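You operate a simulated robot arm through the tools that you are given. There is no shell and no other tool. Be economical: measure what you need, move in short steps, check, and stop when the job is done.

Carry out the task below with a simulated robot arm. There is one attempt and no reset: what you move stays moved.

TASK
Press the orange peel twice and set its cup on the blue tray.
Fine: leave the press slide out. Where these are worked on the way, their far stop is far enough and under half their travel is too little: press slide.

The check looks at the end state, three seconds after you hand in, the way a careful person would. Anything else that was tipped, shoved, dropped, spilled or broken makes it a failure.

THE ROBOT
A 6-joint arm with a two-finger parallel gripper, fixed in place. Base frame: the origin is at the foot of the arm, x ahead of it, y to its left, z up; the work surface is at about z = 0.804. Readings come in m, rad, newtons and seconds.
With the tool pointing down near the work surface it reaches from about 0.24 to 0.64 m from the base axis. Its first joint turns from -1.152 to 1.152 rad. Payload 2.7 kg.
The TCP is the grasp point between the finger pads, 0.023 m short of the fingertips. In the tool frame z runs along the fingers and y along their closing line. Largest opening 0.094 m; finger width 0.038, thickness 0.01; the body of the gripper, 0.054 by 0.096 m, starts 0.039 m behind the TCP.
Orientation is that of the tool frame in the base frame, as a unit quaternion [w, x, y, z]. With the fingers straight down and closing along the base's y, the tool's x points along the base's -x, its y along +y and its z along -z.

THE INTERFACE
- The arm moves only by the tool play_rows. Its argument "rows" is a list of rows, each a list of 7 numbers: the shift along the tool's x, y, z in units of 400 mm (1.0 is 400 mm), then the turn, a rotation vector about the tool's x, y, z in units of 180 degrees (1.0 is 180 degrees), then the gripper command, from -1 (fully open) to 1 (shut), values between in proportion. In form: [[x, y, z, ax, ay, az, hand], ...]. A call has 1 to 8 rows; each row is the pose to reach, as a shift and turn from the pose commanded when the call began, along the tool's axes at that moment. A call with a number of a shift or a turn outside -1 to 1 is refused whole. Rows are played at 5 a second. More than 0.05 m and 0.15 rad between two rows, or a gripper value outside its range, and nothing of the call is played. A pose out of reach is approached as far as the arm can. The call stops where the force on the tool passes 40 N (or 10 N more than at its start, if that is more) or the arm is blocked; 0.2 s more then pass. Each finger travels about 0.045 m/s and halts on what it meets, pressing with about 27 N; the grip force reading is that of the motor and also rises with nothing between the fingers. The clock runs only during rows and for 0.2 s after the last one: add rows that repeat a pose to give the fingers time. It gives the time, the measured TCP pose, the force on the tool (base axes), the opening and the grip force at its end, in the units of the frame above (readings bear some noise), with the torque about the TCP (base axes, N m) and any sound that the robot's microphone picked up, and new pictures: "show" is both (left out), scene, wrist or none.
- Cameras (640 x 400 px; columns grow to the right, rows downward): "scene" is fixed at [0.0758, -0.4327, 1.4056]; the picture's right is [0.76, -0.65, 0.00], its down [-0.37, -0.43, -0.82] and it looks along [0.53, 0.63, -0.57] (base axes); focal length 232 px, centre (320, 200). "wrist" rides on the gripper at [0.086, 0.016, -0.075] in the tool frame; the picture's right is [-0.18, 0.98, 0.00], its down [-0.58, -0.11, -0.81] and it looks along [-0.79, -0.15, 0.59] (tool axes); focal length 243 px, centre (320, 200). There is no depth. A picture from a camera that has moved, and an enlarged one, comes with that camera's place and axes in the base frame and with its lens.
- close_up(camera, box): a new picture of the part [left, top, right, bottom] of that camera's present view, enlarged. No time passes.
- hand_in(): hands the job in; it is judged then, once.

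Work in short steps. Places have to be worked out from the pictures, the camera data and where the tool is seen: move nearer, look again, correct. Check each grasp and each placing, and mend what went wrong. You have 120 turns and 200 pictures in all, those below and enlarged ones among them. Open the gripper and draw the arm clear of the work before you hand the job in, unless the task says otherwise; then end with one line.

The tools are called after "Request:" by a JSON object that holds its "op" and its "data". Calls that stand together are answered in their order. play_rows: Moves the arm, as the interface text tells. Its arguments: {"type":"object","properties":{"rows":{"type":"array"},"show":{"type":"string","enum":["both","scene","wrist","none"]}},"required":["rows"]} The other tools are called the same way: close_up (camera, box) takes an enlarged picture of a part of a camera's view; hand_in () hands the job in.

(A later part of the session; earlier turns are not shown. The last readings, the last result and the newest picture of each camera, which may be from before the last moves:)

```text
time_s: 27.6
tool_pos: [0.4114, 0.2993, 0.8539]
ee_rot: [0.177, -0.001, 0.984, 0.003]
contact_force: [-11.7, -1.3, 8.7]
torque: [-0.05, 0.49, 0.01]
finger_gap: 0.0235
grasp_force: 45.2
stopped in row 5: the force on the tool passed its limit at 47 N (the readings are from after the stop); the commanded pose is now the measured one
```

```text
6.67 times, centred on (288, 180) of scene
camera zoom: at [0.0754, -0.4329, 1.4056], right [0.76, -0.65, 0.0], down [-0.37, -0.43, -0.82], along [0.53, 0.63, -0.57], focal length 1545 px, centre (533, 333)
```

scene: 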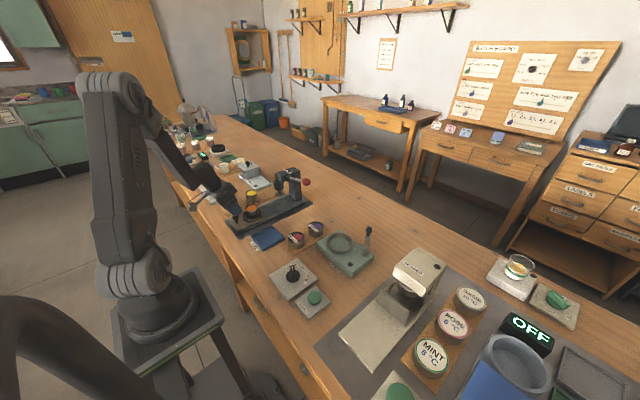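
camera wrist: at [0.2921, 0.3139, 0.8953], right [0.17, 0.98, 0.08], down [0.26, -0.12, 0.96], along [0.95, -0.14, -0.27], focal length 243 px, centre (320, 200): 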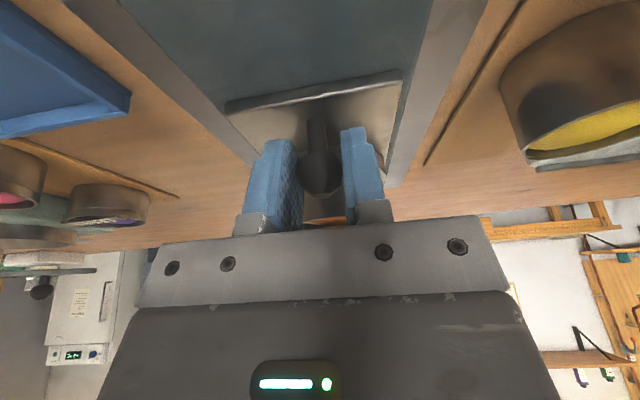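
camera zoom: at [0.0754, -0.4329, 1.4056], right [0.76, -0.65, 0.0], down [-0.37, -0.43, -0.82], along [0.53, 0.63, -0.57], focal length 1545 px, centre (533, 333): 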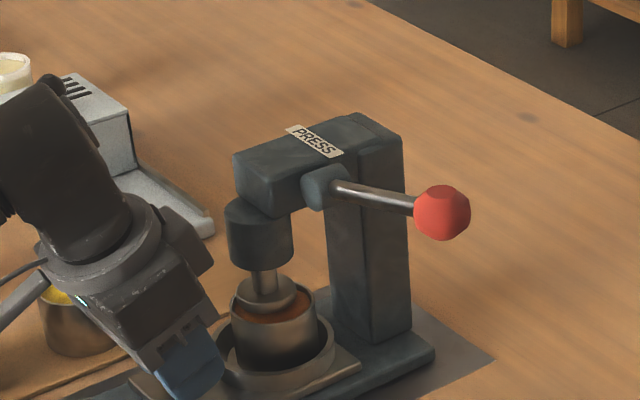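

The slide has reached its far stop with the cup under the ram. I'll open the fingers, back away along the tool axis, and look.

Request:
{"op": "play_rows", "data": {"rows": [[0, 0, 0, 0, 0, 0, 0.2], [0, 0, 0, 0, 0, 0, -0.06], [0, 0, 0, 0, 0, 0, -0.06], [0, 0, -0.06, 0, 0, 0, -0.06], [0, 0, -0.15, 0, 0, 0, -0.06], [0.02, 0, -0.25, 0, 0, 0, -0.06], [0.02, 0, -0.25, 0, 0, 0, -0.06]]}}

Request:
{"op": "close_up", "data": {"camera": "scene", "box": [240, 150, 336, 210]}}

```text
time_s: 29.2
tool_pos: [0.3707, 0.2996, 0.944]
ee_rot: [0.177, -0.001, 0.984, 0.003]
contact_force: [0.2, 0.1, 0.0]
torque: [-0.03, -0.02, -0.02]
finger_gap: 0.0494
grasp_force: 0.1
camera wrist: at [0.2639, 0.3135, 0.9855], right [0.17, 0.98, 0.07], down [0.27, -0.11, 0.96], along [0.95, -0.14, -0.28], focal length 243 px, centre (320, 200)
```

scene: 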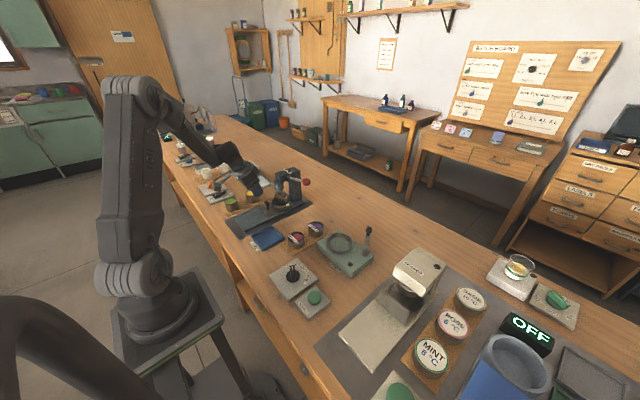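
wrist: 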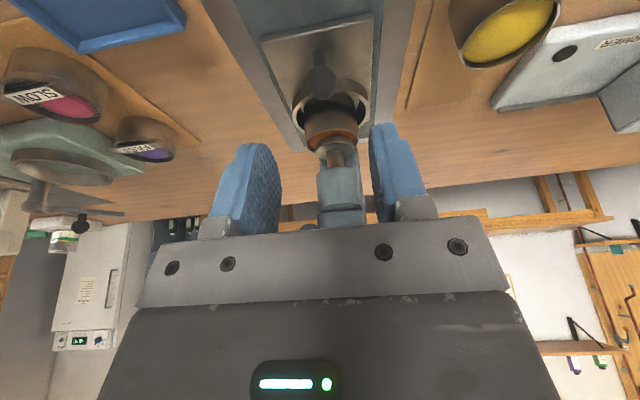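

```text
6.67 times, centred on (288, 180) of scene
camera zoom: at [0.0758, -0.4327, 1.4056], right [0.76, -0.65, 0.0], down [-0.37, -0.43, -0.82], along [0.53, 0.63, -0.57], focal length 1545 px, centre (533, 333)
```

zoom: 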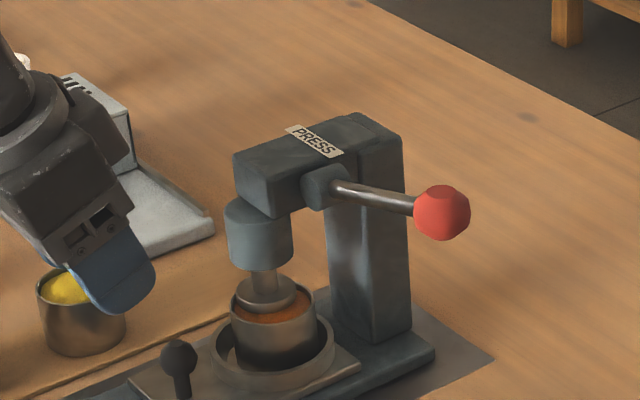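

The cup stands under the ram. The lever runs from a hub near [0.50,0.265,0.953] to the ball near [0.502,0.15,0.987], so it swings down about the x direction. I'll rise, straighten the tool, and move across in front of the ball.

Request:
{"op": "play_rows", "data": {"rows": [[-0.04, 0, -0.109, 0, 0.03, 0, -0.06], [-0.08, 0, -0.218, 0, 0.06, 0, -0.06], [-0.1214, 0, -0.328, 0, 0.09, 0, -0.06], [-0.135, -0.1, -0.323, 0, 0.113, 0, -0.06], [-0.15, -0.2, -0.318, 0, 0.113, 0, -0.06], [-0.164, -0.3, -0.312, 0, 0.113, 0, -0.06], [-0.178, -0.4, -0.307, 0, 0.113, 0, -0.06], [-0.192, -0.5, -0.302, 0, 0.113, 0, -0.06]]}}

```text
time_s: 31.0
tool_pos: [0.4014, 0.0975, 1.0862]
ee_rot: [0.001, -0.003, 1.0, 0.003]
contact_force: [-0.1, 0.1, 0.4]
torque: [0.02, -0.03, 0.01]
finger_gap: 0.0497
grasp_force: 0.0
camera wrist: at [0.3155, 0.1118, 1.1609], right [0.18, 0.98, 0.01], down [0.58, -0.11, 0.81], along [0.79, -0.14, -0.59], focal length 243 px, centre (320, 200)
```

scene: 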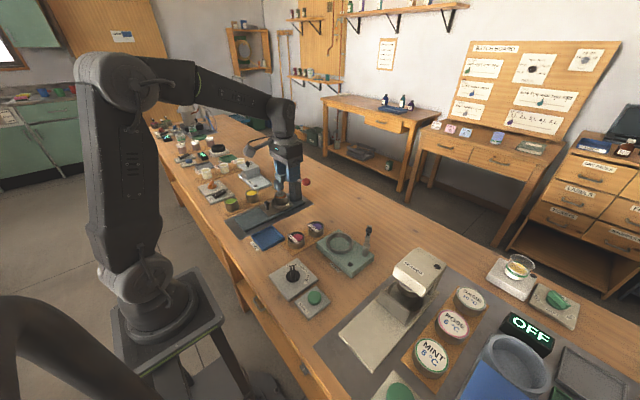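
wrist: 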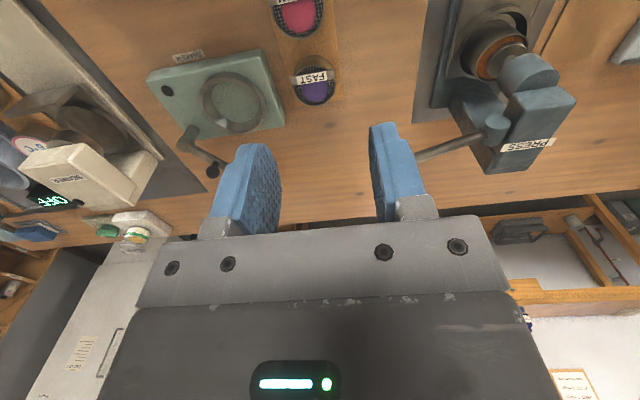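

I'll yaw the tool by −90° so the fingers close along x (camera swinging to the −y side), while moving toward the ball's x.

Request:
{"op": "play_rows", "data": {"rows": [[-0.03, 0, 0, 0, 0, -0.046, -0.3], [-0.06, 0, 0, 0, 0, -0.092, -0.3], [-0.09, 0, 0, 0, 0, -0.138, -0.3], [-0.12, 0, 0, 0, 0, -0.184, -0.3], [-0.15, 0, 0, 0, 0, -0.23, -0.3], [-0.18, 0, 0, 0, 0, -0.276, -0.3], [-0.21, 0, 0, 0, 0, -0.322, -0.3], [-0.25, 0, 0, 0, 0, -0.368, -0.3]], "show": "none"}}

```text
time_s: 32.8
tool_pos: [0.5017, 0.0984, 1.0833]
ee_rot: [0.002, -0.55, 0.835, 0.003]
contact_force: [0.7, -0.5, -0.3]
torque: [0.01, 0.01, -0.01]
finger_gap: 0.0611
grasp_force: 0.1
```

Now I'll finish the yaw.

Request:
{"op": "play_rows", "data": {"rows": [[0, 0, 0, 0, 0, -0.044, -0.3], [0, 0, 0, 0, 0, -0.088, -0.3], [0, 0, 0, 0, 0, -0.132, -0.3], [0, 0, 0, 0, 0, -0.132, -0.3]]}}

Request:
{"op": "close_up", "data": {"camera": "scene", "box": [250, 110, 378, 190]}}

```text
time_s: 33.8
tool_pos: [0.5026, 0.0984, 1.083]
ee_rot: [-0.002, 0.709, -0.705, -0.003]
contact_force: [-0.4, 0.4, -0.5]
torque: [0.04, -0.01, 0.0]
finger_gap: 0.0611
grasp_force: 0.0
camera wrist: at [0.4858, 0.0098, 1.1578], right [-0.98, 0.18, 0.0], down [0.11, 0.58, 0.81], along [0.14, 0.8, -0.59], focal length 243 px, centre (320, 200)
```

scene: 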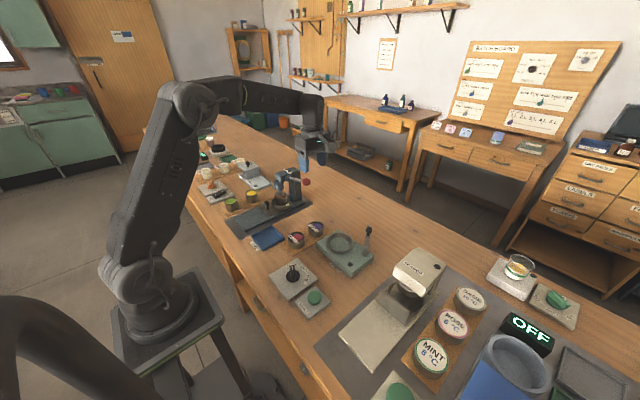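
wrist: 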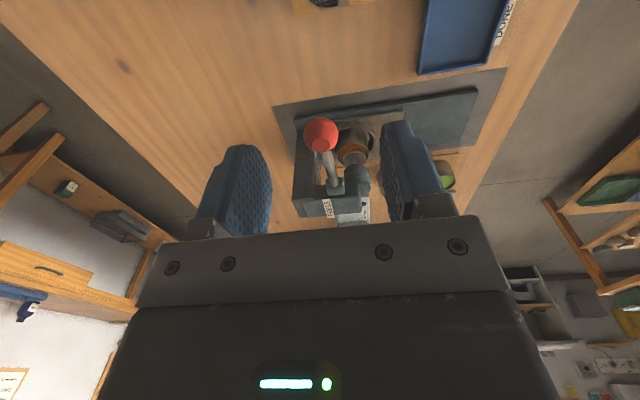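

```text
5.00 times, centred on (314, 150) of scene
camera zoom: at [0.0758, -0.4327, 1.4056], right [0.76, -0.65, 0.0], down [-0.37, -0.43, -0.82], along [0.53, 0.63, -0.57], focal length 1159 px, centre (350, 450)
```

zoom: 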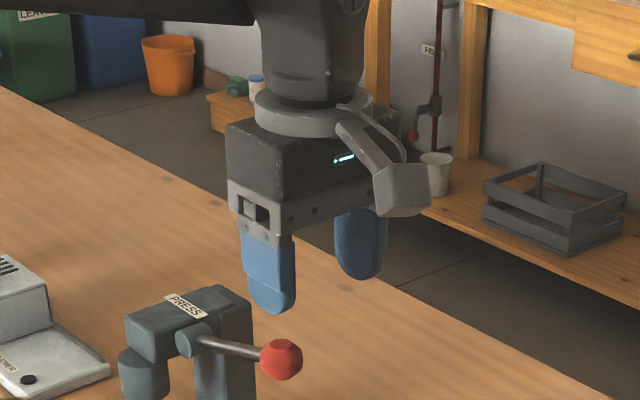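

The ball is at about [0.506,0.147,0.987], with the lever in the y–z plane. I'll go over it, descend with the fingers straddling it, and look.

Request:
{"op": "play_rows", "data": {"rows": [[-0.06, -0.009, 0, 0, 0, 0, -0.3], [-0.1215, -0.009, 0.02, 0, 0, 0, -0.3], [-0.1215, -0.009, 0.1, 0, 0, 0, -0.3], [-0.1215, -0.009, 0.17, 0, 0, 0, -0.3], [-0.1215, -0.009, 0.23, 0, 0, 0, -0.3], [-0.1215, -0.009, 0.23, 0, 0, 0, -0.3]], "show": "wrist"}}

Request:
{"op": "close_up", "data": {"camera": "scene", "box": [250, 130, 378, 210]}}

```text
time_s: 35.2
tool_pos: [0.5062, 0.148, 0.9949]
ee_rot: [-0.003, 0.708, -0.706, -0.003]
contact_force: [0.0, -0.1, -0.3]
torque: [-0.01, 0.01, 0.0]
finger_gap: 0.061
grasp_force: 0.0
camera wrist: at [0.4901, 0.0598, 1.0682], right [-0.98, 0.18, 0.0], down [0.11, 0.58, 0.81], along [0.15, 0.8, -0.59], focal length 243 px, centre (320, 200)
```

wrist: 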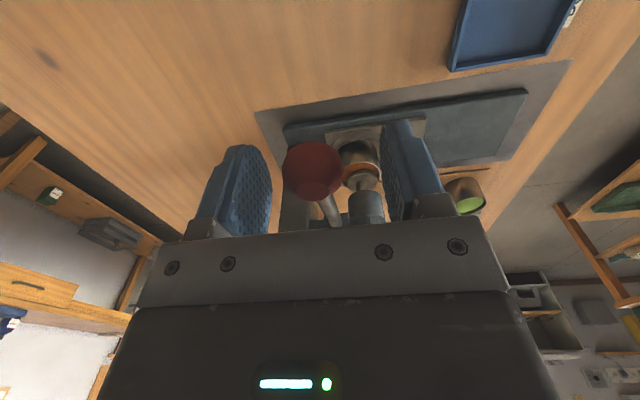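

```text
5.00 times, centred on (314, 170) of scene
camera zoom: at [0.0758, -0.4327, 1.4056], right [0.76, -0.65, 0.0], down [-0.37, -0.43, -0.82], along [0.53, 0.63, -0.57], focal length 1159 px, centre (350, 350)
```

zoom: 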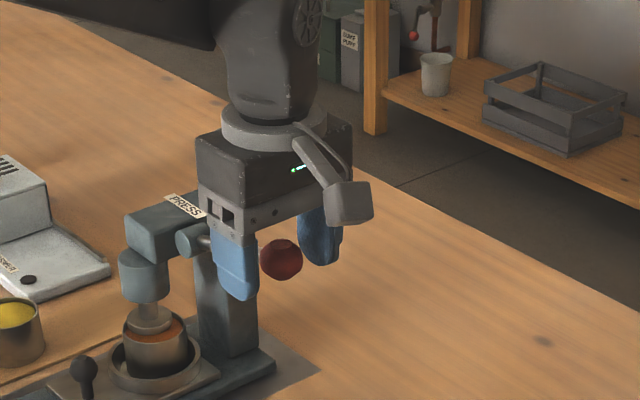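

The ball is straddled, about 3 mm toward +x and 8 mm lower. I'll correct and close on it.

Request:
{"op": "play_rows", "data": {"rows": [[0, -0.008, 0.02, 0, 0, 0, -0.3], [0, -0.008, 0.02, 0, 0, 0, 0.2], [0, -0.008, 0.02, 0, 0, 0, 1], [0, -0.008, 0.02, 0, 0, 0, 1], [0, -0.008, 0.02, 0, 0, 0, 1]], "show": "wrist"}}

```text
time_s: 36.4
tool_pos: [0.5101, 0.1479, 0.9854]
ee_rot: [-0.004, 0.708, -0.706, -0.002]
contact_force: [3.0, 0.2, 0.5]
torque: [0.06, -0.02, -0.02]
finger_gap: 0.0308
grasp_force: 44.8
camera wrist: at [0.4943, 0.0598, 1.0601], right [-0.98, 0.18, 0.0], down [0.11, 0.58, 0.81], along [0.15, 0.8, -0.59], focal length 243 px, centre (320, 200)
```

wrist: 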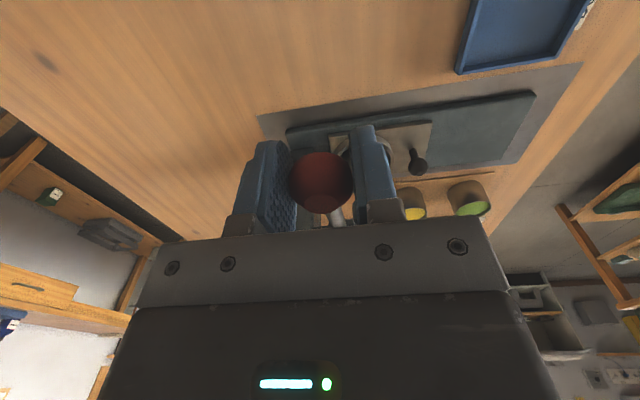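

The ball is held (gap 0.031). I'll swing it down along the lever's arc to about horizontal and check the forces.

Request:
{"op": "play_rows", "data": {"rows": [[0.004, 0, 0.015, 0, 0, 0, 1], [0.0065, 0, 0.029, 0, 0, 0, 1], [0.009, 0, 0.043, 0, 0, 0, 1], [0.01, 0, 0.056, 0, 0, 0, 1], [0.011, 0, 0.07, 0, 0, 0, 1], [0.011, 0, 0.0825, 0, 0, 0, 1]], "show": "none"}}

Request:
{"op": "close_up", "data": {"camera": "scene", "box": [250, 130, 346, 190]}}

```text
time_s: 37.8
tool_pos: [0.51, 0.1434, 0.9528]
ee_rot: [-0.003, 0.708, -0.706, -0.001]
contact_force: [14.6, -5.1, 14.1]
torque: [1.33, -0.05, 0.0]
finger_gap: 0.0312
grasp_force: 44.6
```

```text
6.67 times, centred on (298, 160) of scene
camera zoom: at [0.0759, -0.433, 1.4055], right [0.76, -0.65, 0.0], down [-0.37, -0.43, -0.82], along [0.53, 0.63, -0.57], focal length 1545 px, centre (467, 467)
```

zoom: 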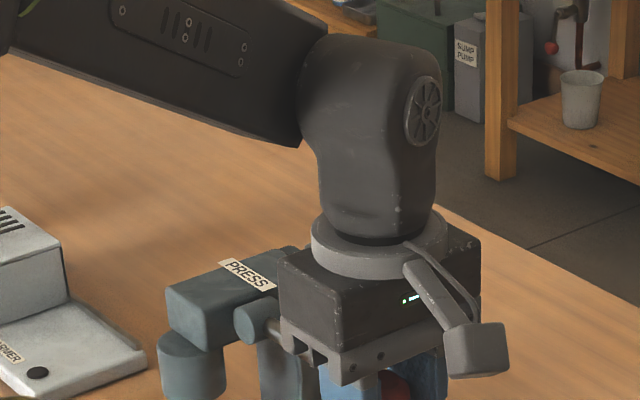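

Request:
{"op": "close_up", "data": {"camera": "scene", "box": [250, 160, 346, 220]}}

Request:
{"op": "close_up", "data": {"camera": "wrist", "box": [200, 80, 460, 242]}}

```text
6.67 times, centred on (298, 190) of scene
camera zoom: at [0.0759, -0.433, 1.4055], right [0.76, -0.65, 0.0], down [-0.37, -0.43, -0.82], along [0.53, 0.63, -0.57], focal length 1545 px, centre (467, 267)
```

zoom: 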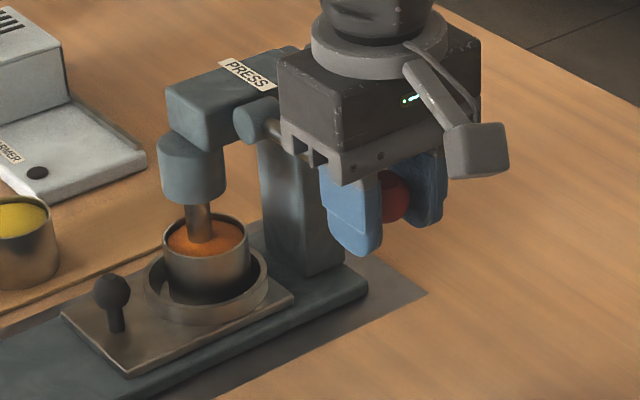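

```text
2.46 times, centred on (330, 161) of wrist
camera zoom: at [0.494, 0.0553, 1.0268], right [-0.98, 0.18, 0.0], down [0.1, 0.58, 0.81], along [0.15, 0.8, -0.58], focal length 597 px, centre (295, 296)
```

zoom: 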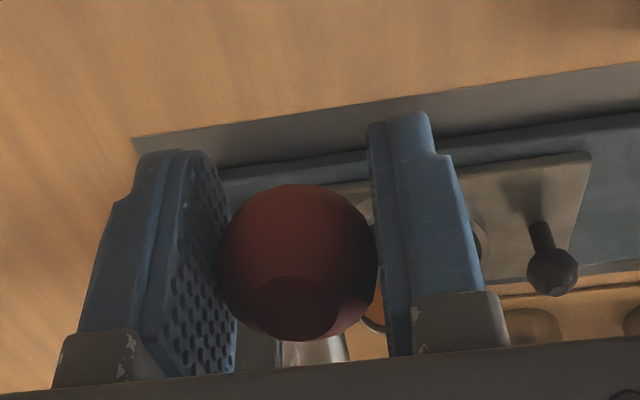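

The ram foot has gone down into the cup. I'll continue down the arc until it meets the stop.

Request:
{"op": "play_rows", "data": {"rows": [[0, 0, 0.013, 0, 0, 0, 1], [-0.001, 0, 0.027, 0, 0, 0, 1], [-0.003, 0, 0.04, 0, 0, 0, 1], [-0.005, 0, 0.053, 0, 0, 0, 1], [-0.008, 0, 0.066, 0, 0, 0, 1], [-0.01, 0, 0.079, 0, 0, 0, 1]], "show": "none"}}

Request:
{"op": "close_up", "data": {"camera": "scene", "box": [250, 160, 346, 220]}}

```text
time_s: 38.8
tool_pos: [0.5095, 0.143, 0.9388]
ee_rot: [-0.005, 0.709, -0.705, 0.002]
contact_force: [-3.5, -2.8, 5.6]
torque: [-0.86, -0.01, 0.0]
finger_gap: 0.0313
grasp_force: 45.7
stopped in row 4: the force on the tool passed its limit at 41 N (the readings are from after the stop); the commanded pose is now the measured one
```

```text
6.67 times, centred on (298, 190) of scene
camera zoom: at [0.0756, -0.4328, 1.4056], right [0.76, -0.65, 0.0], down [-0.37, -0.43, -0.82], along [0.53, 0.63, -0.57], focal length 1545 px, centre (467, 267)
```

zoom: 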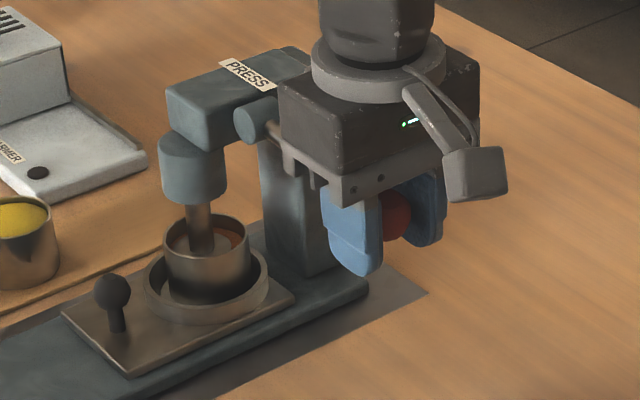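

The press bottomed out (41 N, lever at z≈0.939). I'll swing the lever back up along the arc to its top.

Request:
{"op": "play_rows", "data": {"rows": [[0.001, 0, -0.02, 0, 0, 0, 1], [0.001, 0, -0.04, 0, 0, 0, 1], [0, 0, -0.06, 0, 0, 0, 1], [-0.003, 0, -0.08, 0, 0, 0, 1], [-0.006, 0, -0.1, 0, 0, 0, 1], [-0.01, 0, -0.117, 0, 0, 0, 1], [-0.01, 0, -0.117, 0, 0, 0, 1]], "show": "none"}}

Request:
{"op": "close_up", "data": {"camera": "scene", "box": [250, 160, 346, 220]}}

```text
time_s: 40.4
tool_pos: [0.5089, 0.1497, 0.9837]
ee_rot: [-0.005, 0.709, -0.705, 0.0]
contact_force: [2.4, -1.9, -23.6]
torque: [-0.51, -0.13, 0.11]
finger_gap: 0.0312
grasp_force: 45.3
```

```text
6.67 times, centred on (298, 190) of scene
camera zoom: at [0.0762, -0.4327, 1.4056], right [0.76, -0.65, 0.0], down [-0.37, -0.43, -0.82], along [0.53, 0.63, -0.57], focal length 1545 px, centre (467, 267)
```

zoom: 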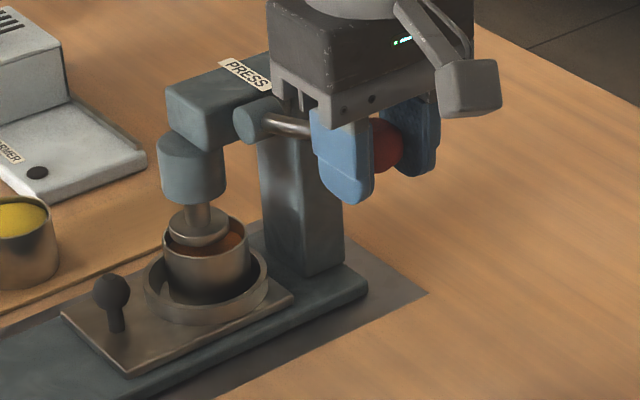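

The lever is back at the top and the ram is up. Now the second press down to the stop.

Request:
{"op": "play_rows", "data": {"rows": [[0.005, 0, 0.02, 0, 0, 0, 1], [0.009, 0, 0.04, 0, 0, 0, 1], [0.011, 0, 0.06, 0, 0, 0, 1], [0.012, 0, 0.08, 0, 0, 0, 1], [0.012, 0, 0.1, 0, 0, 0, 1], [0.01, 0, 0.118, 0, 0, 0, 1], [0.009, 0, 0.13, 0, 0, 0, 1], [0.009, 0, 0.14, 0, 0, 0, 1]], "show": "none"}}

Request:
{"op": "close_up", "data": {"camera": "scene", "box": [250, 160, 346, 220]}}

```text
time_s: 42.1
tool_pos: [0.5099, 0.1454, 0.9354]
ee_rot: [-0.004, 0.709, -0.705, 0.001]
contact_force: [-9.6, -1.1, 9.0]
torque: [-0.35, 0.17, 0.08]
finger_gap: 0.031
grasp_force: 45.2
stopped in row 8: the force on the tool passed its limit at 45 N (the readings are from after the stop); the commanded pose is now the measured one
```

```text
6.67 times, centred on (298, 190) of scene
camera zoom: at [0.0754, -0.4328, 1.4056], right [0.76, -0.65, 0.0], down [-0.37, -0.43, -0.82], along [0.53, 0.63, -0.57], focal length 1545 px, centre (467, 267)
```

zoom: 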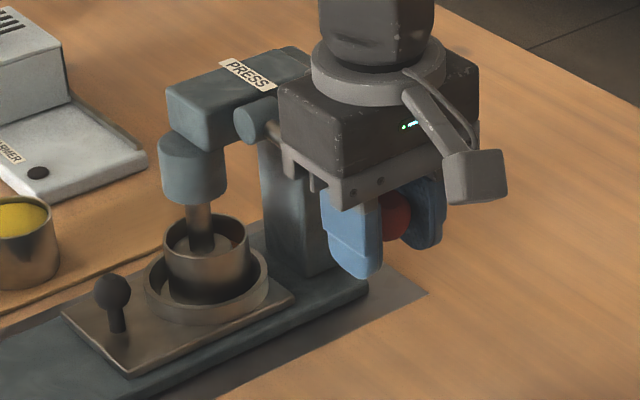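

Second press bottomed out too (45 N). I'll raise the lever back to the top and inspect the peel level.

Request:
{"op": "play_rows", "data": {"rows": [[0.005, 0, -0.02, 0, 0, 0, 1], [0.006, 0, -0.04, 0, 0, 0, 1], [0.005, 0, -0.06, 0, 0, 0, 1], [0.003, 0, -0.08, 0, 0, 0, 1], [0, 0, -0.1, 0, 0, 0, 1], [-0.006, 0, -0.12, 0, 0, 0, 1], [-0.006, 0, -0.124, 0, 0, 0, 1]], "show": "none"}}

Request:
{"op": "close_up", "data": {"camera": "scene", "box": [250, 160, 346, 220]}}

```text
time_s: 43.7
tool_pos: [0.5093, 0.1471, 0.9817]
ee_rot: [-0.003, 0.708, -0.706, 0.001]
contact_force: [7.3, 4.1, -36.7]
torque: [-0.4, 0.01, 0.04]
finger_gap: 0.0312
grasp_force: 45.1
```

```text
6.67 times, centred on (298, 190) of scene
camera zoom: at [0.0766, -0.4324, 1.4057], right [0.76, -0.65, 0.0], down [-0.37, -0.43, -0.82], along [0.53, 0.63, -0.57], focal length 1545 px, centre (467, 267)
```

zoom: 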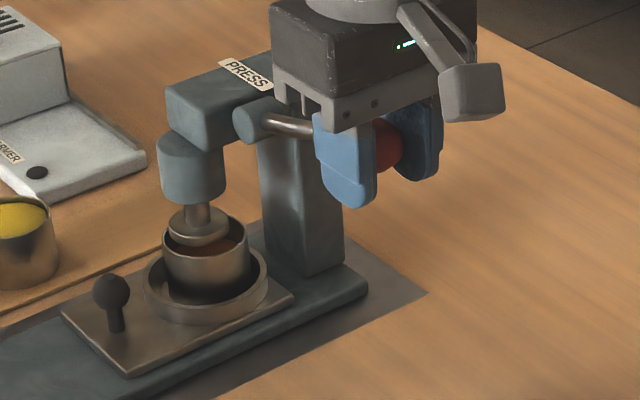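

The peel level dropped a step with each press, so that makes two. I'll relieve the upward load, open, and rise clear of the ball.

Request:
{"op": "play_rows", "data": {"rows": [[0, 0, 0.008, 0, 0, 0, 1], [0, 0, 0.008, 0, 0, 0, 0], [0, 0, 0.008, 0, 0, 0, -0.3], [0, 0, 0.008, 0, 0, 0, -0.3], [0, 0, -0.06, 0, 0, 0, -0.3], [0, 0, -0.15, 0, 0, 0, -0.3], [0.05, 0, -0.25, 0, 0, 0, -0.3]]}}

Request:
{"op": "close_up", "data": {"camera": "scene", "box": [250, 140, 346, 220]}}

```text
time_s: 45.3
tool_pos: [0.5103, 0.1254, 1.0852]
ee_rot: [-0.005, 0.709, -0.705, 0.001]
contact_force: [1.6, -0.1, 0.2]
torque: [0.02, 0.0, 0.03]
finger_gap: 0.0611
grasp_force: 0.0
camera wrist: at [0.4944, 0.0379, 1.1606], right [-0.98, 0.18, -0.01], down [0.1, 0.58, 0.81], along [0.15, 0.8, -0.59], focal length 243 px, centre (320, 200)
```

scene: 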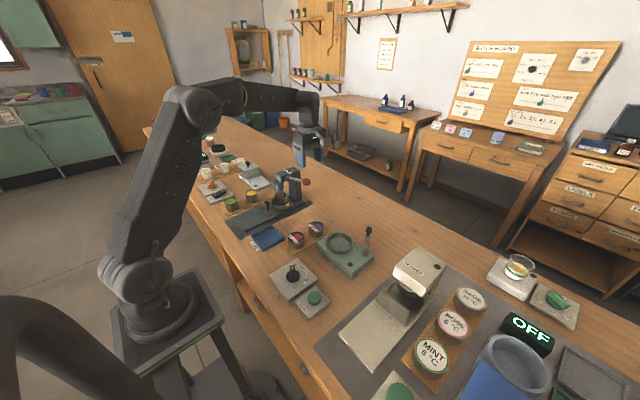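
wrist: 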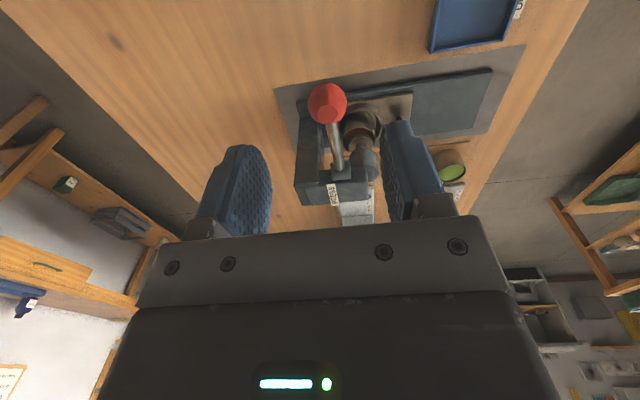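

```text
5.00 times, centred on (298, 180) of scene
camera zoom: at [0.0758, -0.4327, 1.4056], right [0.76, -0.65, 0.0], down [-0.37, -0.43, -0.82], along [0.53, 0.63, -0.57], focal length 1159 px, centre (430, 300)
```

zoom: 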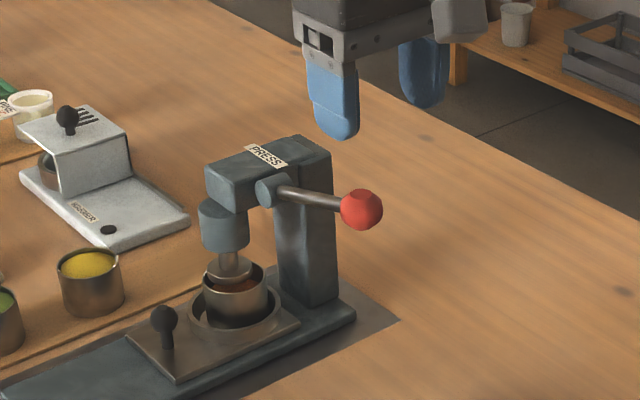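

The lever is up and free, and the ram is raised. I'll yaw back to the original heading while retreating toward −x.

Request:
{"op": "play_rows", "data": {"rows": [[0, 0.034, 0, 0, 0, 0.046, -0.06], [0, 0.068, 0, 0, 0, 0.092, -0.06], [0, 0.102, 0, 0, 0, 0.138, -0.06], [0, 0.136, 0, 0, 0, 0.184, -0.06], [0, 0.17, 0, 0, 0, 0.23, -0.06], [0, 0.204, 0, 0, 0, 0.276, -0.06], [0, 0.238, 0, 0, 0, 0.322, -0.06], [0, 0.275, 0, 0, 0, 0.368, -0.06]], "show": "none"}}

Request:
{"op": "play_rows", "data": {"rows": [[0, 0, 0, 0, 0, 0.044, -0.06], [0, 0, 0, 0, 0, 0.088, -0.06], [0, 0, 0, 0, 0, 0.132, -0.06], [0, 0, 0, 0, 0, 0.132, -0.06]], "show": "none"}}

```text
time_s: 47.1
tool_pos: [0.3985, 0.1259, 1.0836]
ee_rot: [0.005, -0.208, 0.978, 0.002]
contact_force: [0.2, -0.8, 0.5]
torque: [0.03, -0.02, -0.01]
finger_gap: 0.05
grasp_force: 0.0
```

```text
time_s: 48.1
tool_pos: [0.3981, 0.1264, 1.0844]
ee_rot: [0.004, -0.001, 1.0, 0.002]
contact_force: [0.1, 0.1, 0.0]
torque: [0.01, 0.0, 0.01]
finger_gap: 0.0496
grasp_force: 0.1
```

Now I'll go back over the knob's axis and lean the tool back again.

Request:
{"op": "play_rows", "data": {"rows": [[0.025, 0.108, 0, 0, 0, 0, -0.06], [0.05, 0.216, 0, 0, 0, 0, -0.06], [0.075, 0.324, 0, 0, 0, 0, -0.06], [0.1, 0.432, 0, 0, 0, 0, -0.06], [0.1, 0.432, 0.08, 0, -0.038, 0, -0.06], [0.1, 0.432, 0.17, 0, -0.076, 0, -0.06], [0.1, 0.432, 0.26, 0, -0.112, 0, -0.06], [0.1, 0.432, 0.3, 0, -0.112, 0, -0.06]], "show": "wrist"}}

```text
time_s: 49.9
tool_pos: [0.3594, 0.3, 0.9654]
ee_rot: [0.179, -0.002, 0.984, 0.003]
contact_force: [-0.9, -0.2, 0.1]
torque: [-0.01, 0.01, -0.02]
finger_gap: 0.0496
grasp_force: 0.1
camera wrist: at [0.2523, 0.3146, 1.0051], right [0.17, 0.98, 0.07], down [0.26, -0.11, 0.96], along [0.95, -0.14, -0.27], focal length 243 px, centre (320, 200)
```

wrist: 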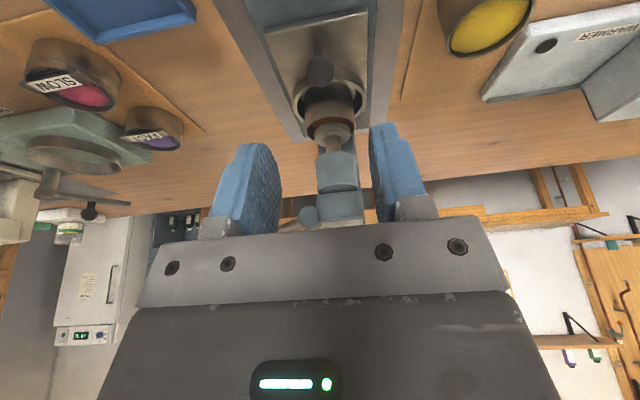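

I'll advance nearly along the tool axis to the knob pose used before, [0.411,0.299,0.855], and close.

Request:
{"op": "play_rows", "data": {"rows": [[-0.006, -0.001, 0.09, 0, 0, 0, -0.06], [-0.012, -0.002, 0.18, 0, 0, 0, -0.06], [-0.02, -0.002, 0.25, 0, 0, 0, -0.06], [-0.026, -0.002, 0.302, 0, 0, 0, -0.06], [-0.026, -0.002, 0.302, 0, 0, 0, -0.06], [-0.026, -0.002, 0.302, 0, 0, 0, 0.5], [-0.026, -0.002, 0.302, 0, 0, 0, 1], [-0.026, -0.002, 0.302, 0, 0, 0, 1]], "show": "wrist"}}

Request:
{"op": "close_up", "data": {"camera": "scene", "box": [230, 150, 326, 210]}}

```text
time_s: 51.7
tool_pos: [0.4144, 0.2994, 0.8547]
ee_rot: [0.178, -0.001, 0.984, 0.002]
contact_force: [1.0, -5.9, -0.1]
torque: [-0.01, -0.33, -0.05]
finger_gap: 0.0239
grasp_force: 44.6
camera wrist: at [0.3066, 0.3145, 0.8953], right [0.17, 0.98, 0.07], down [0.26, -0.11, 0.96], along [0.95, -0.14, -0.27], focal length 243 px, centre (320, 200)
```

wrist: 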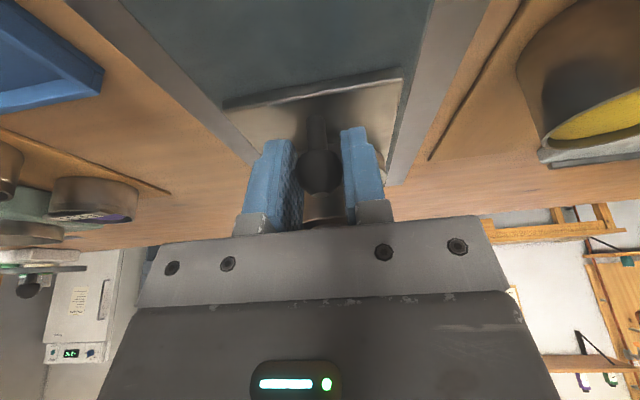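

```text
6.67 times, centred on (278, 180) of scene
camera zoom: at [0.0758, -0.4329, 1.4056], right [0.76, -0.65, 0.0], down [-0.37, -0.43, -0.82], along [0.53, 0.63, -0.57], focal length 1545 px, centre (600, 333)
```

zoom: 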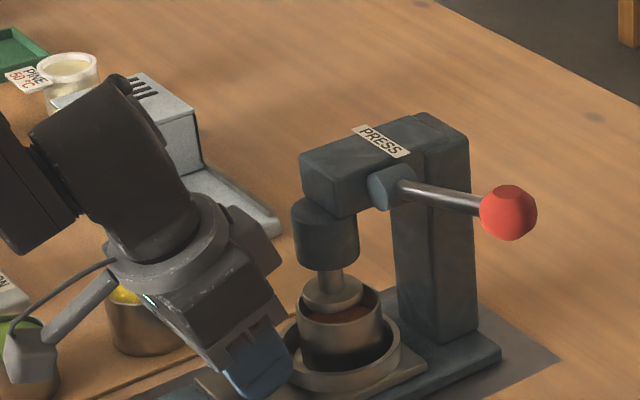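

The knob is held again. I'll pull the slide back 6 cm, gently, and check.

Request:
{"op": "play_rows", "data": {"rows": [[0.0234, -0.001, -0.0088, 0, 0, 0, 1], [0.0469, -0.001, -0.0175, 0, 0, 0, 1], [0.0703, -0.001, -0.0263, 0, 0, 0, 1], [0.0937, -0.001, -0.035, 0, 0, 0, 1], [0.1172, -0.001, -0.0438, 0, 0, 0, 1], [0.1405, -0.001, -0.0525, 0, 0, 0, 1]], "show": "none"}}

Request:
{"op": "close_up", "data": {"camera": "scene", "box": [230, 150, 326, 210]}}

```text
time_s: 53.1
tool_pos: [0.3515, 0.3001, 0.8553]
ee_rot: [0.179, -0.002, 0.984, 0.003]
contact_force: [1.1, 5.0, -10.8]
torque: [-0.01, -0.11, 0.15]
finger_gap: 0.0235
grasp_force: 44.7
```

```text
6.67 times, centred on (278, 180) of scene
camera zoom: at [0.0759, -0.4325, 1.4057], right [0.76, -0.65, 0.0], down [-0.37, -0.43, -0.82], along [0.53, 0.63, -0.57], focal length 1545 px, centre (600, 333)
```

zoom: 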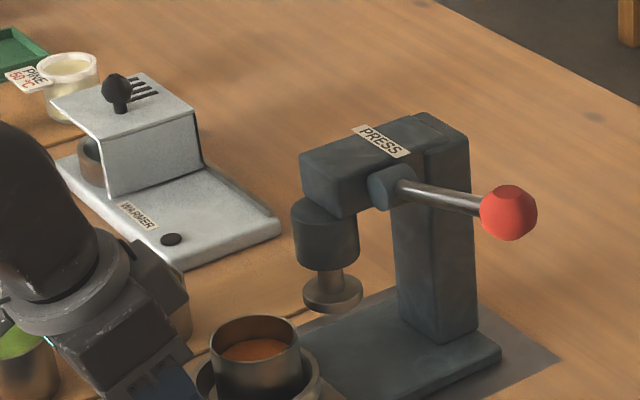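

The cup came out cleanly from under the ram. I'll pull the remaining 7 cm to the slide's starting position.

Request:
{"op": "play_rows", "data": {"rows": [[0.027, 0.001, -0.007, 0, 0, 0, 1], [0.054, 0.001, -0.017, 0, 0, 0, 1], [0.081, 0.001, -0.027, 0, 0, 0, 1], [0.108, 0.001, -0.037, 0, 0, 0, 1], [0.135, 0.001, -0.047, 0, 0, 0, 1], [0.155, 0.001, -0.055, 0, 0, 0, 1], [0.1696, 0.001, -0.0607, 0, 0, 0, 1]], "show": "none"}}

Request:
{"op": "close_up", "data": {"camera": "scene", "box": [210, 170, 306, 230]}}

```text
time_s: 54.7
tool_pos: [0.28, 0.3007, 0.8561]
ee_rot: [0.18, -0.003, 0.984, 0.006]
contact_force: [-0.9, 4.0, 30.6]
torque: [0.0, -0.15, 0.06]
finger_gap: 0.0237
grasp_force: 44.5
```

```text
6.67 times, centred on (258, 200) of scene
camera zoom: at [0.0755, -0.4329, 1.4056], right [0.76, -0.65, 0.0], down [-0.37, -0.43, -0.82], along [0.53, 0.63, -0.57], focal length 1545 px, centre (733, 200)
```

zoom: 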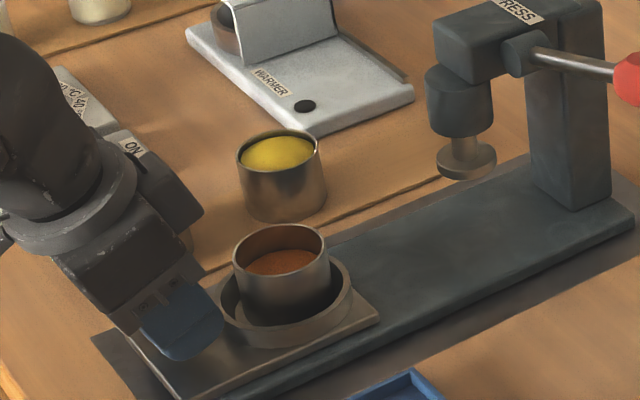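

The slide is fully out with the cup in its ring. I'll release the knob, rise, and straighten the tool above the cup.

Request:
{"op": "play_rows", "data": {"rows": [[-0.002, 0, -0.004, 0, 0, 0, 1], [-0.002, 0, -0.004, 0, 0, 0, 0.2], [-0.002, 0, -0.004, 0, 0, 0, -0.06], [-0.002, 0, -0.004, 0, 0, 0, -0.06], [-0.035, 0, -0.094, 0, 0, 0, -0.06], [-0.0875, 0, -0.234, 0, 0.035, 0, -0.4], [-0.0875, 0, -0.234, 0, 0.075, 0, -0.6], [-0.0875, 0, -0.234, 0, 0.114, 0, -0.6]]}}

Request:
{"op": "close_up", "data": {"camera": "scene", "box": [210, 170, 306, 230]}}

```text
refused: row 6 steps farther than a row can; nothing moved
```

```text
6.67 times, centred on (258, 200) of scene
camera zoom: at [0.0755, -0.4329, 1.4056], right [0.76, -0.65, 0.0], down [-0.37, -0.43, -0.82], along [0.53, 0.63, -0.57], focal length 1545 px, centre (733, 200)
```

zoom: 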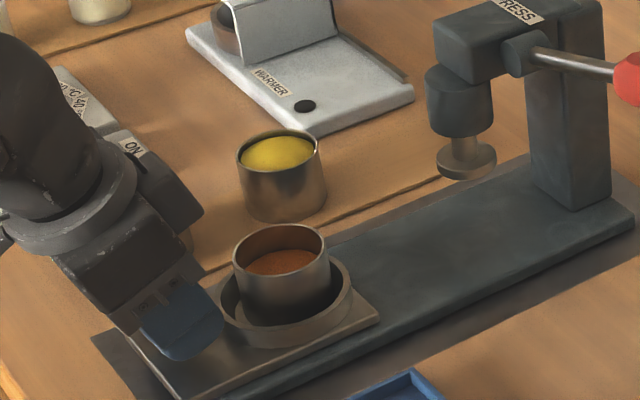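

One row stepped too far, so I'll resend with smaller steps.

Request:
{"op": "play_rows", "data": {"rows": [[-0.002, 0, -0.004, 0, 0, 0, 1], [-0.002, 0, -0.004, 0, 0, 0, 0.2], [-0.002, 0, -0.004, 0, 0, 0, -0.06], [-0.002, 0, -0.004, 0, 0, 0, -0.06], [-0.03, 0, -0.08, 0, 0, 0, -0.06], [-0.06, 0, -0.16, 0, 0.038, 0, -0.4], [-0.0875, 0, -0.234, 0, 0.076, 0, -0.6], [-0.0875, 0, -0.234, 0, 0.114, 0, -0.6]]}}

Request:
{"op": "close_up", "data": {"camera": "scene", "box": [210, 170, 306, 230]}}

```text
time_s: 56.5
tool_pos: [0.2786, 0.2982, 0.9564]
ee_rot: [0.0, -0.003, 1.0, 0.002]
contact_force: [0.3, 0.4, 0.2]
torque: [0.01, -0.03, 0.03]
finger_gap: 0.075
grasp_force: 0.1
camera wrist: at [0.1917, 0.312, 1.0304], right [0.18, 0.98, 0.01], down [0.58, -0.11, 0.81], along [0.79, -0.14, -0.59], focal length 243 px, centre (320, 200)
```

scene: 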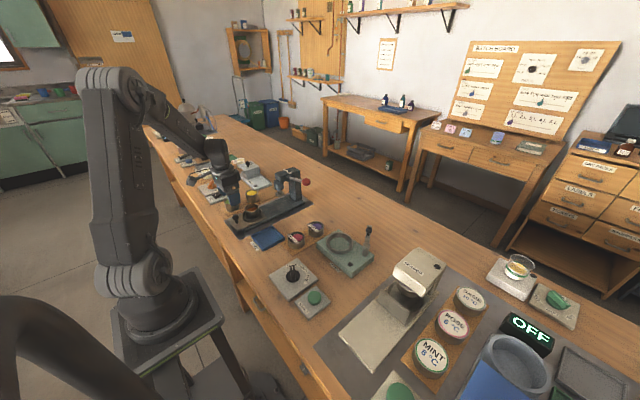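
wrist: 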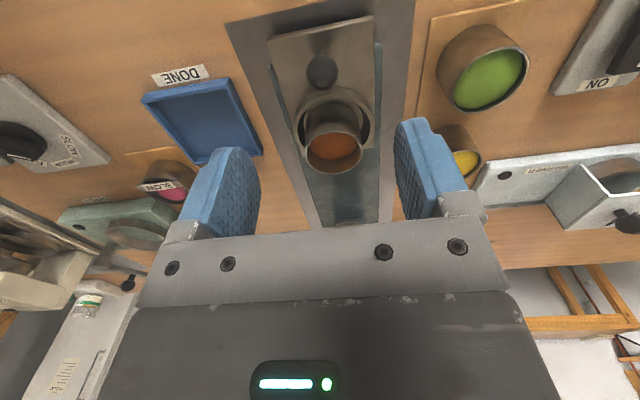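

```text
6.67 times, centred on (258, 200) of scene
camera zoom: at [0.0758, -0.4327, 1.4056], right [0.76, -0.65, 0.0], down [-0.37, -0.43, -0.82], along [0.53, 0.63, -0.57], focal length 1545 px, centre (733, 200)
```

zoom: 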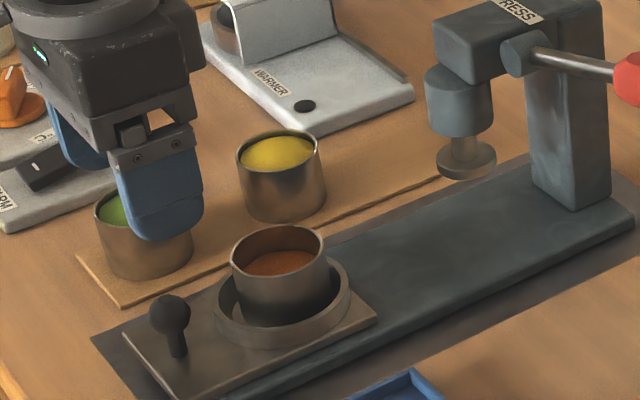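

The cup is at about [0.340,0.299] with its rim at z≈0.863. I'll move over it and descend, with the fingertips just above the ring.

Request:
{"op": "play_rows", "data": {"rows": [[-0.075, 0.002, 0, 0, 0, 0, -0.6], [-0.152, 0.003, 0, 0, 0, 0, -0.6], [-0.152, 0.003, 0.09, 0, 0, 0, -0.6], [-0.152, 0.003, 0.17, 0, 0, 0, -0.6], [-0.152, 0.003, 0.17, 0, 0, 0, -0.6]], "show": "wrist"}}

Request:
{"op": "close_up", "data": {"camera": "scene", "box": [210, 170, 306, 230]}}

```text
time_s: 57.7
tool_pos: [0.3395, 0.2995, 0.8848]
ee_rot: [0.002, -0.002, 1.0, 0.003]
contact_force: [0.6, 0.3, 0.6]
torque: [-0.02, 0.01, 0.01]
finger_gap: 0.0753
grasp_force: 0.0
camera wrist: at [0.2531, 0.3133, 0.9603], right [0.18, 0.98, 0.01], down [0.58, -0.11, 0.81], along [0.8, -0.14, -0.59], focal length 243 px, centre (320, 200)
```

wrist: 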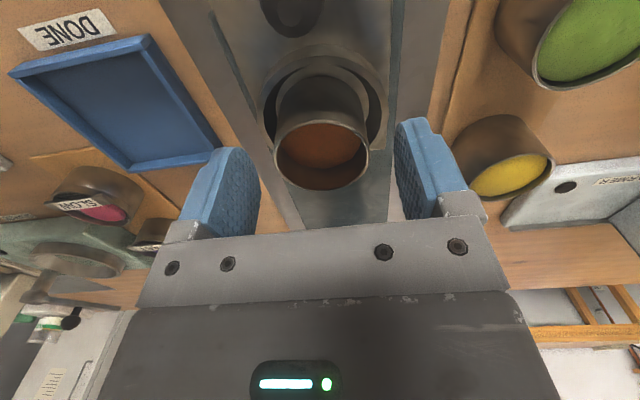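

```text
6.67 times, centred on (258, 200) of scene
camera zoom: at [0.0758, -0.4327, 1.4056], right [0.76, -0.65, 0.0], down [-0.37, -0.43, -0.82], along [0.53, 0.63, -0.57], focal length 1545 px, centre (733, 200)
```

zoom: 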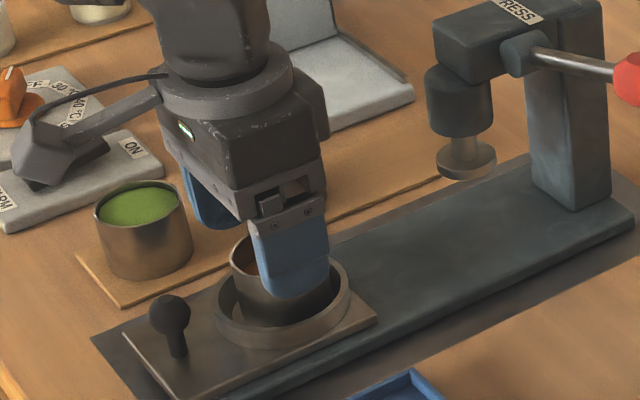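

Aligned. I'll descend the last 2.2 cm, close firmly, and lift 1–2 cm to test.

Request:
{"op": "play_rows", "data": {"rows": [[-0.008, -0.001, 0.03, 0, 0, 0, -0.6], [-0.008, -0.001, 0.056, 0, 0, 0, -0.6], [-0.008, -0.001, 0.056, 0, 0, 0, 0], [-0.008, -0.001, 0.056, 0, 0, 0, 1], [-0.008, -0.001, 0.056, 0, 0, 0, 1], [-0.008, -0.001, 0.056, 0, 0, 0, 1], [-0.008, -0.001, 0.045, 0, 0, 0, 1], [-0.008, -0.001, 0.03, 0, 0, 0, 1]], "show": "wrist"}}

Request:
{"op": "close_up", "data": {"camera": "scene", "box": [210, 170, 306, 230]}}

```text
time_s: 59.5
tool_pos: [0.3443, 0.3002, 0.8732]
ee_rot: [0.002, -0.002, 1.0, 0.003]
contact_force: [0.6, -0.4, -1.4]
torque: [0.01, 0.0, 0.0]
finger_gap: 0.0539
grasp_force: 27.3
camera wrist: at [0.258, 0.3142, 0.9493], right [0.18, 0.98, 0.01], down [0.58, -0.11, 0.81], along [0.8, -0.14, -0.59], focal length 243 px, centre (320, 200)
```

wrist: 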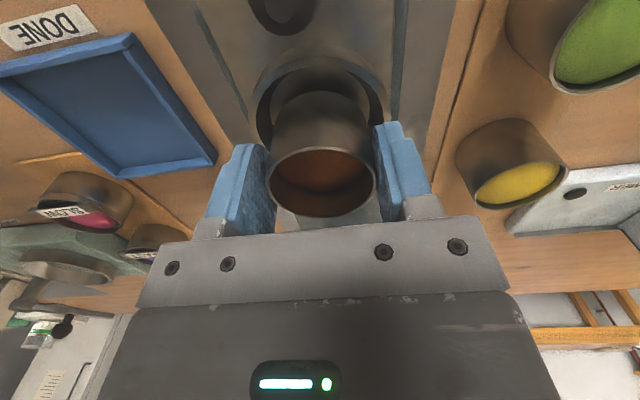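

```text
6.67 times, centred on (258, 200) of scene
camera zoom: at [0.0758, -0.4327, 1.4056], right [0.76, -0.65, 0.0], down [-0.37, -0.43, -0.82], along [0.53, 0.63, -0.57], focal length 1545 px, centre (733, 200)
```

zoom: 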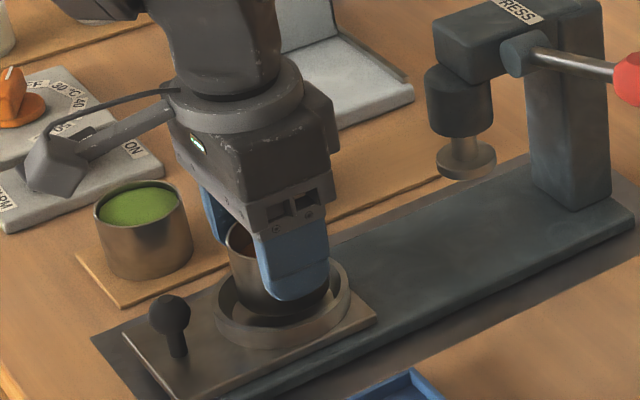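

Grasp is good and the cup is rising. I'll lift it higher and carry it over toward the blue tray at about [0.331,0.164].

Request:
{"op": "play_rows", "data": {"rows": [[0, 0, -0.05, 0, 0, 0, 1], [0, 0, -0.11, 0, 0, 0, 1], [0, 0, -0.16, 0, 0, 0, 1], [0.01, -0.07, -0.16, 0, 0, 0, 1], [0.02, -0.14, -0.16, 0, 0, 0, 1], [0.03, -0.22, -0.16, 0, 0, 0, 1], [0.035, -0.29, -0.16, 0, 0, 0, 1], [0.035, -0.34, -0.16, 0, 0, 0, 1]]}}

Request:
{"op": "close_up", "data": {"camera": "scene", "box": [220, 190, 316, 250]}}

```text
time_s: 61.3
tool_pos: [0.3289, 0.1627, 0.9378]
ee_rot: [0.002, -0.002, 1.0, 0.002]
contact_force: [-0.6, 0.3, 0.0]
torque: [0.01, -0.02, -0.01]
finger_gap: 0.0537
grasp_force: 27.0
camera wrist: at [0.243, 0.1767, 1.0123], right [0.18, 0.98, 0.01], down [0.58, -0.11, 0.81], along [0.8, -0.14, -0.59], focal length 243 px, centre (320, 200)
```

scene: 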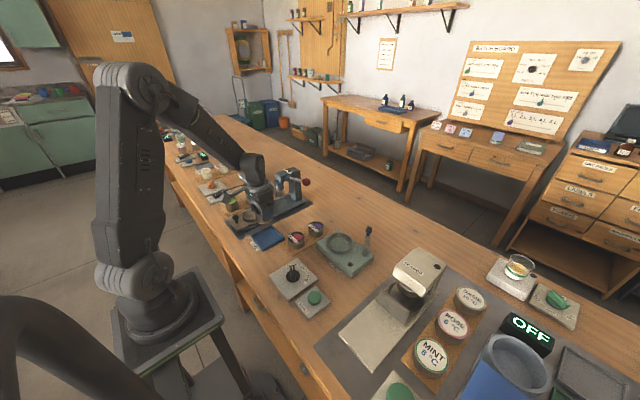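
wrist: 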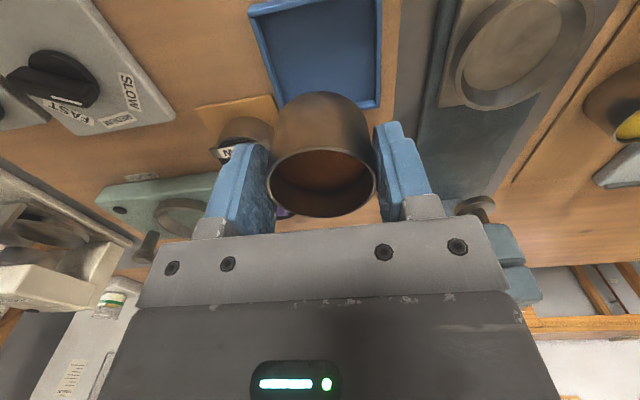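

```text
6.67 times, centred on (268, 220) of scene
camera zoom: at [0.0758, -0.4327, 1.4056], right [0.76, -0.65, 0.0], down [-0.37, -0.43, -0.82], along [0.53, 0.63, -0.57], focal length 1545 px, centre (667, 67)
```

zoom: 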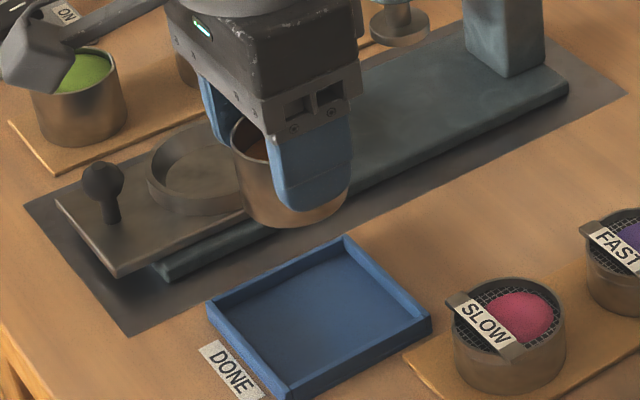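

The cup is centred over the tray ([0.327,0.163]). I'll lower most of the way and check.

Request:
{"op": "play_rows", "data": {"rows": [[0, 0, 0.05, 0, 0, 0, 1], [0, 0, 0.1, 0, 0, 0, 1], [0, 0, 0.15, 0, 0, 0, 1], [0.003, 0, 0.185, 0, 0, 0, 1], [0.003, 0, 0.185, 0, 0, 0, 1]], "show": "wrist"}}

Request:
{"op": "close_up", "data": {"camera": "scene", "box": [220, 190, 316, 250]}}

```text
time_s: 62.5
tool_pos: [0.3286, 0.1649, 0.8638]
ee_rot: [0.002, -0.002, 1.0, 0.003]
contact_force: [-0.2, 0.3, -0.4]
torque: [-0.02, 0.01, 0.0]
finger_gap: 0.0536
grasp_force: 26.6
camera wrist: at [0.2426, 0.1799, 0.9379], right [0.18, 0.98, 0.01], down [0.58, -0.11, 0.81], along [0.8, -0.14, -0.59], focal length 243 px, centre (320, 200)
```

wrist: 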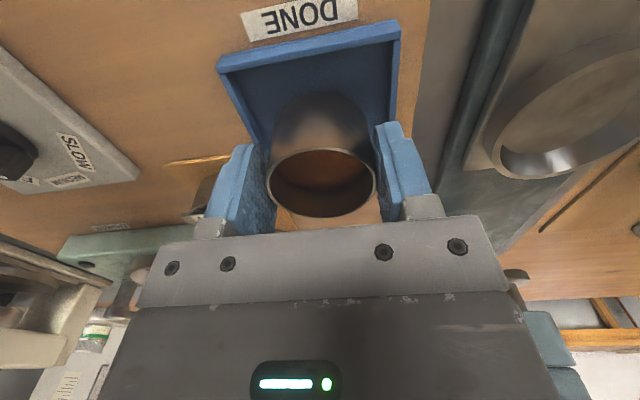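

```text
6.67 times, centred on (268, 220) of scene
camera zoom: at [0.0758, -0.4327, 1.4056], right [0.76, -0.65, 0.0], down [-0.37, -0.43, -0.82], along [0.53, 0.63, -0.57], focal length 1545 px, centre (667, 67)
```

zoom: 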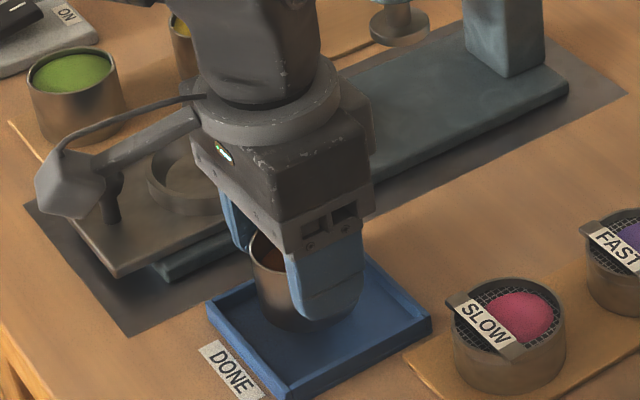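

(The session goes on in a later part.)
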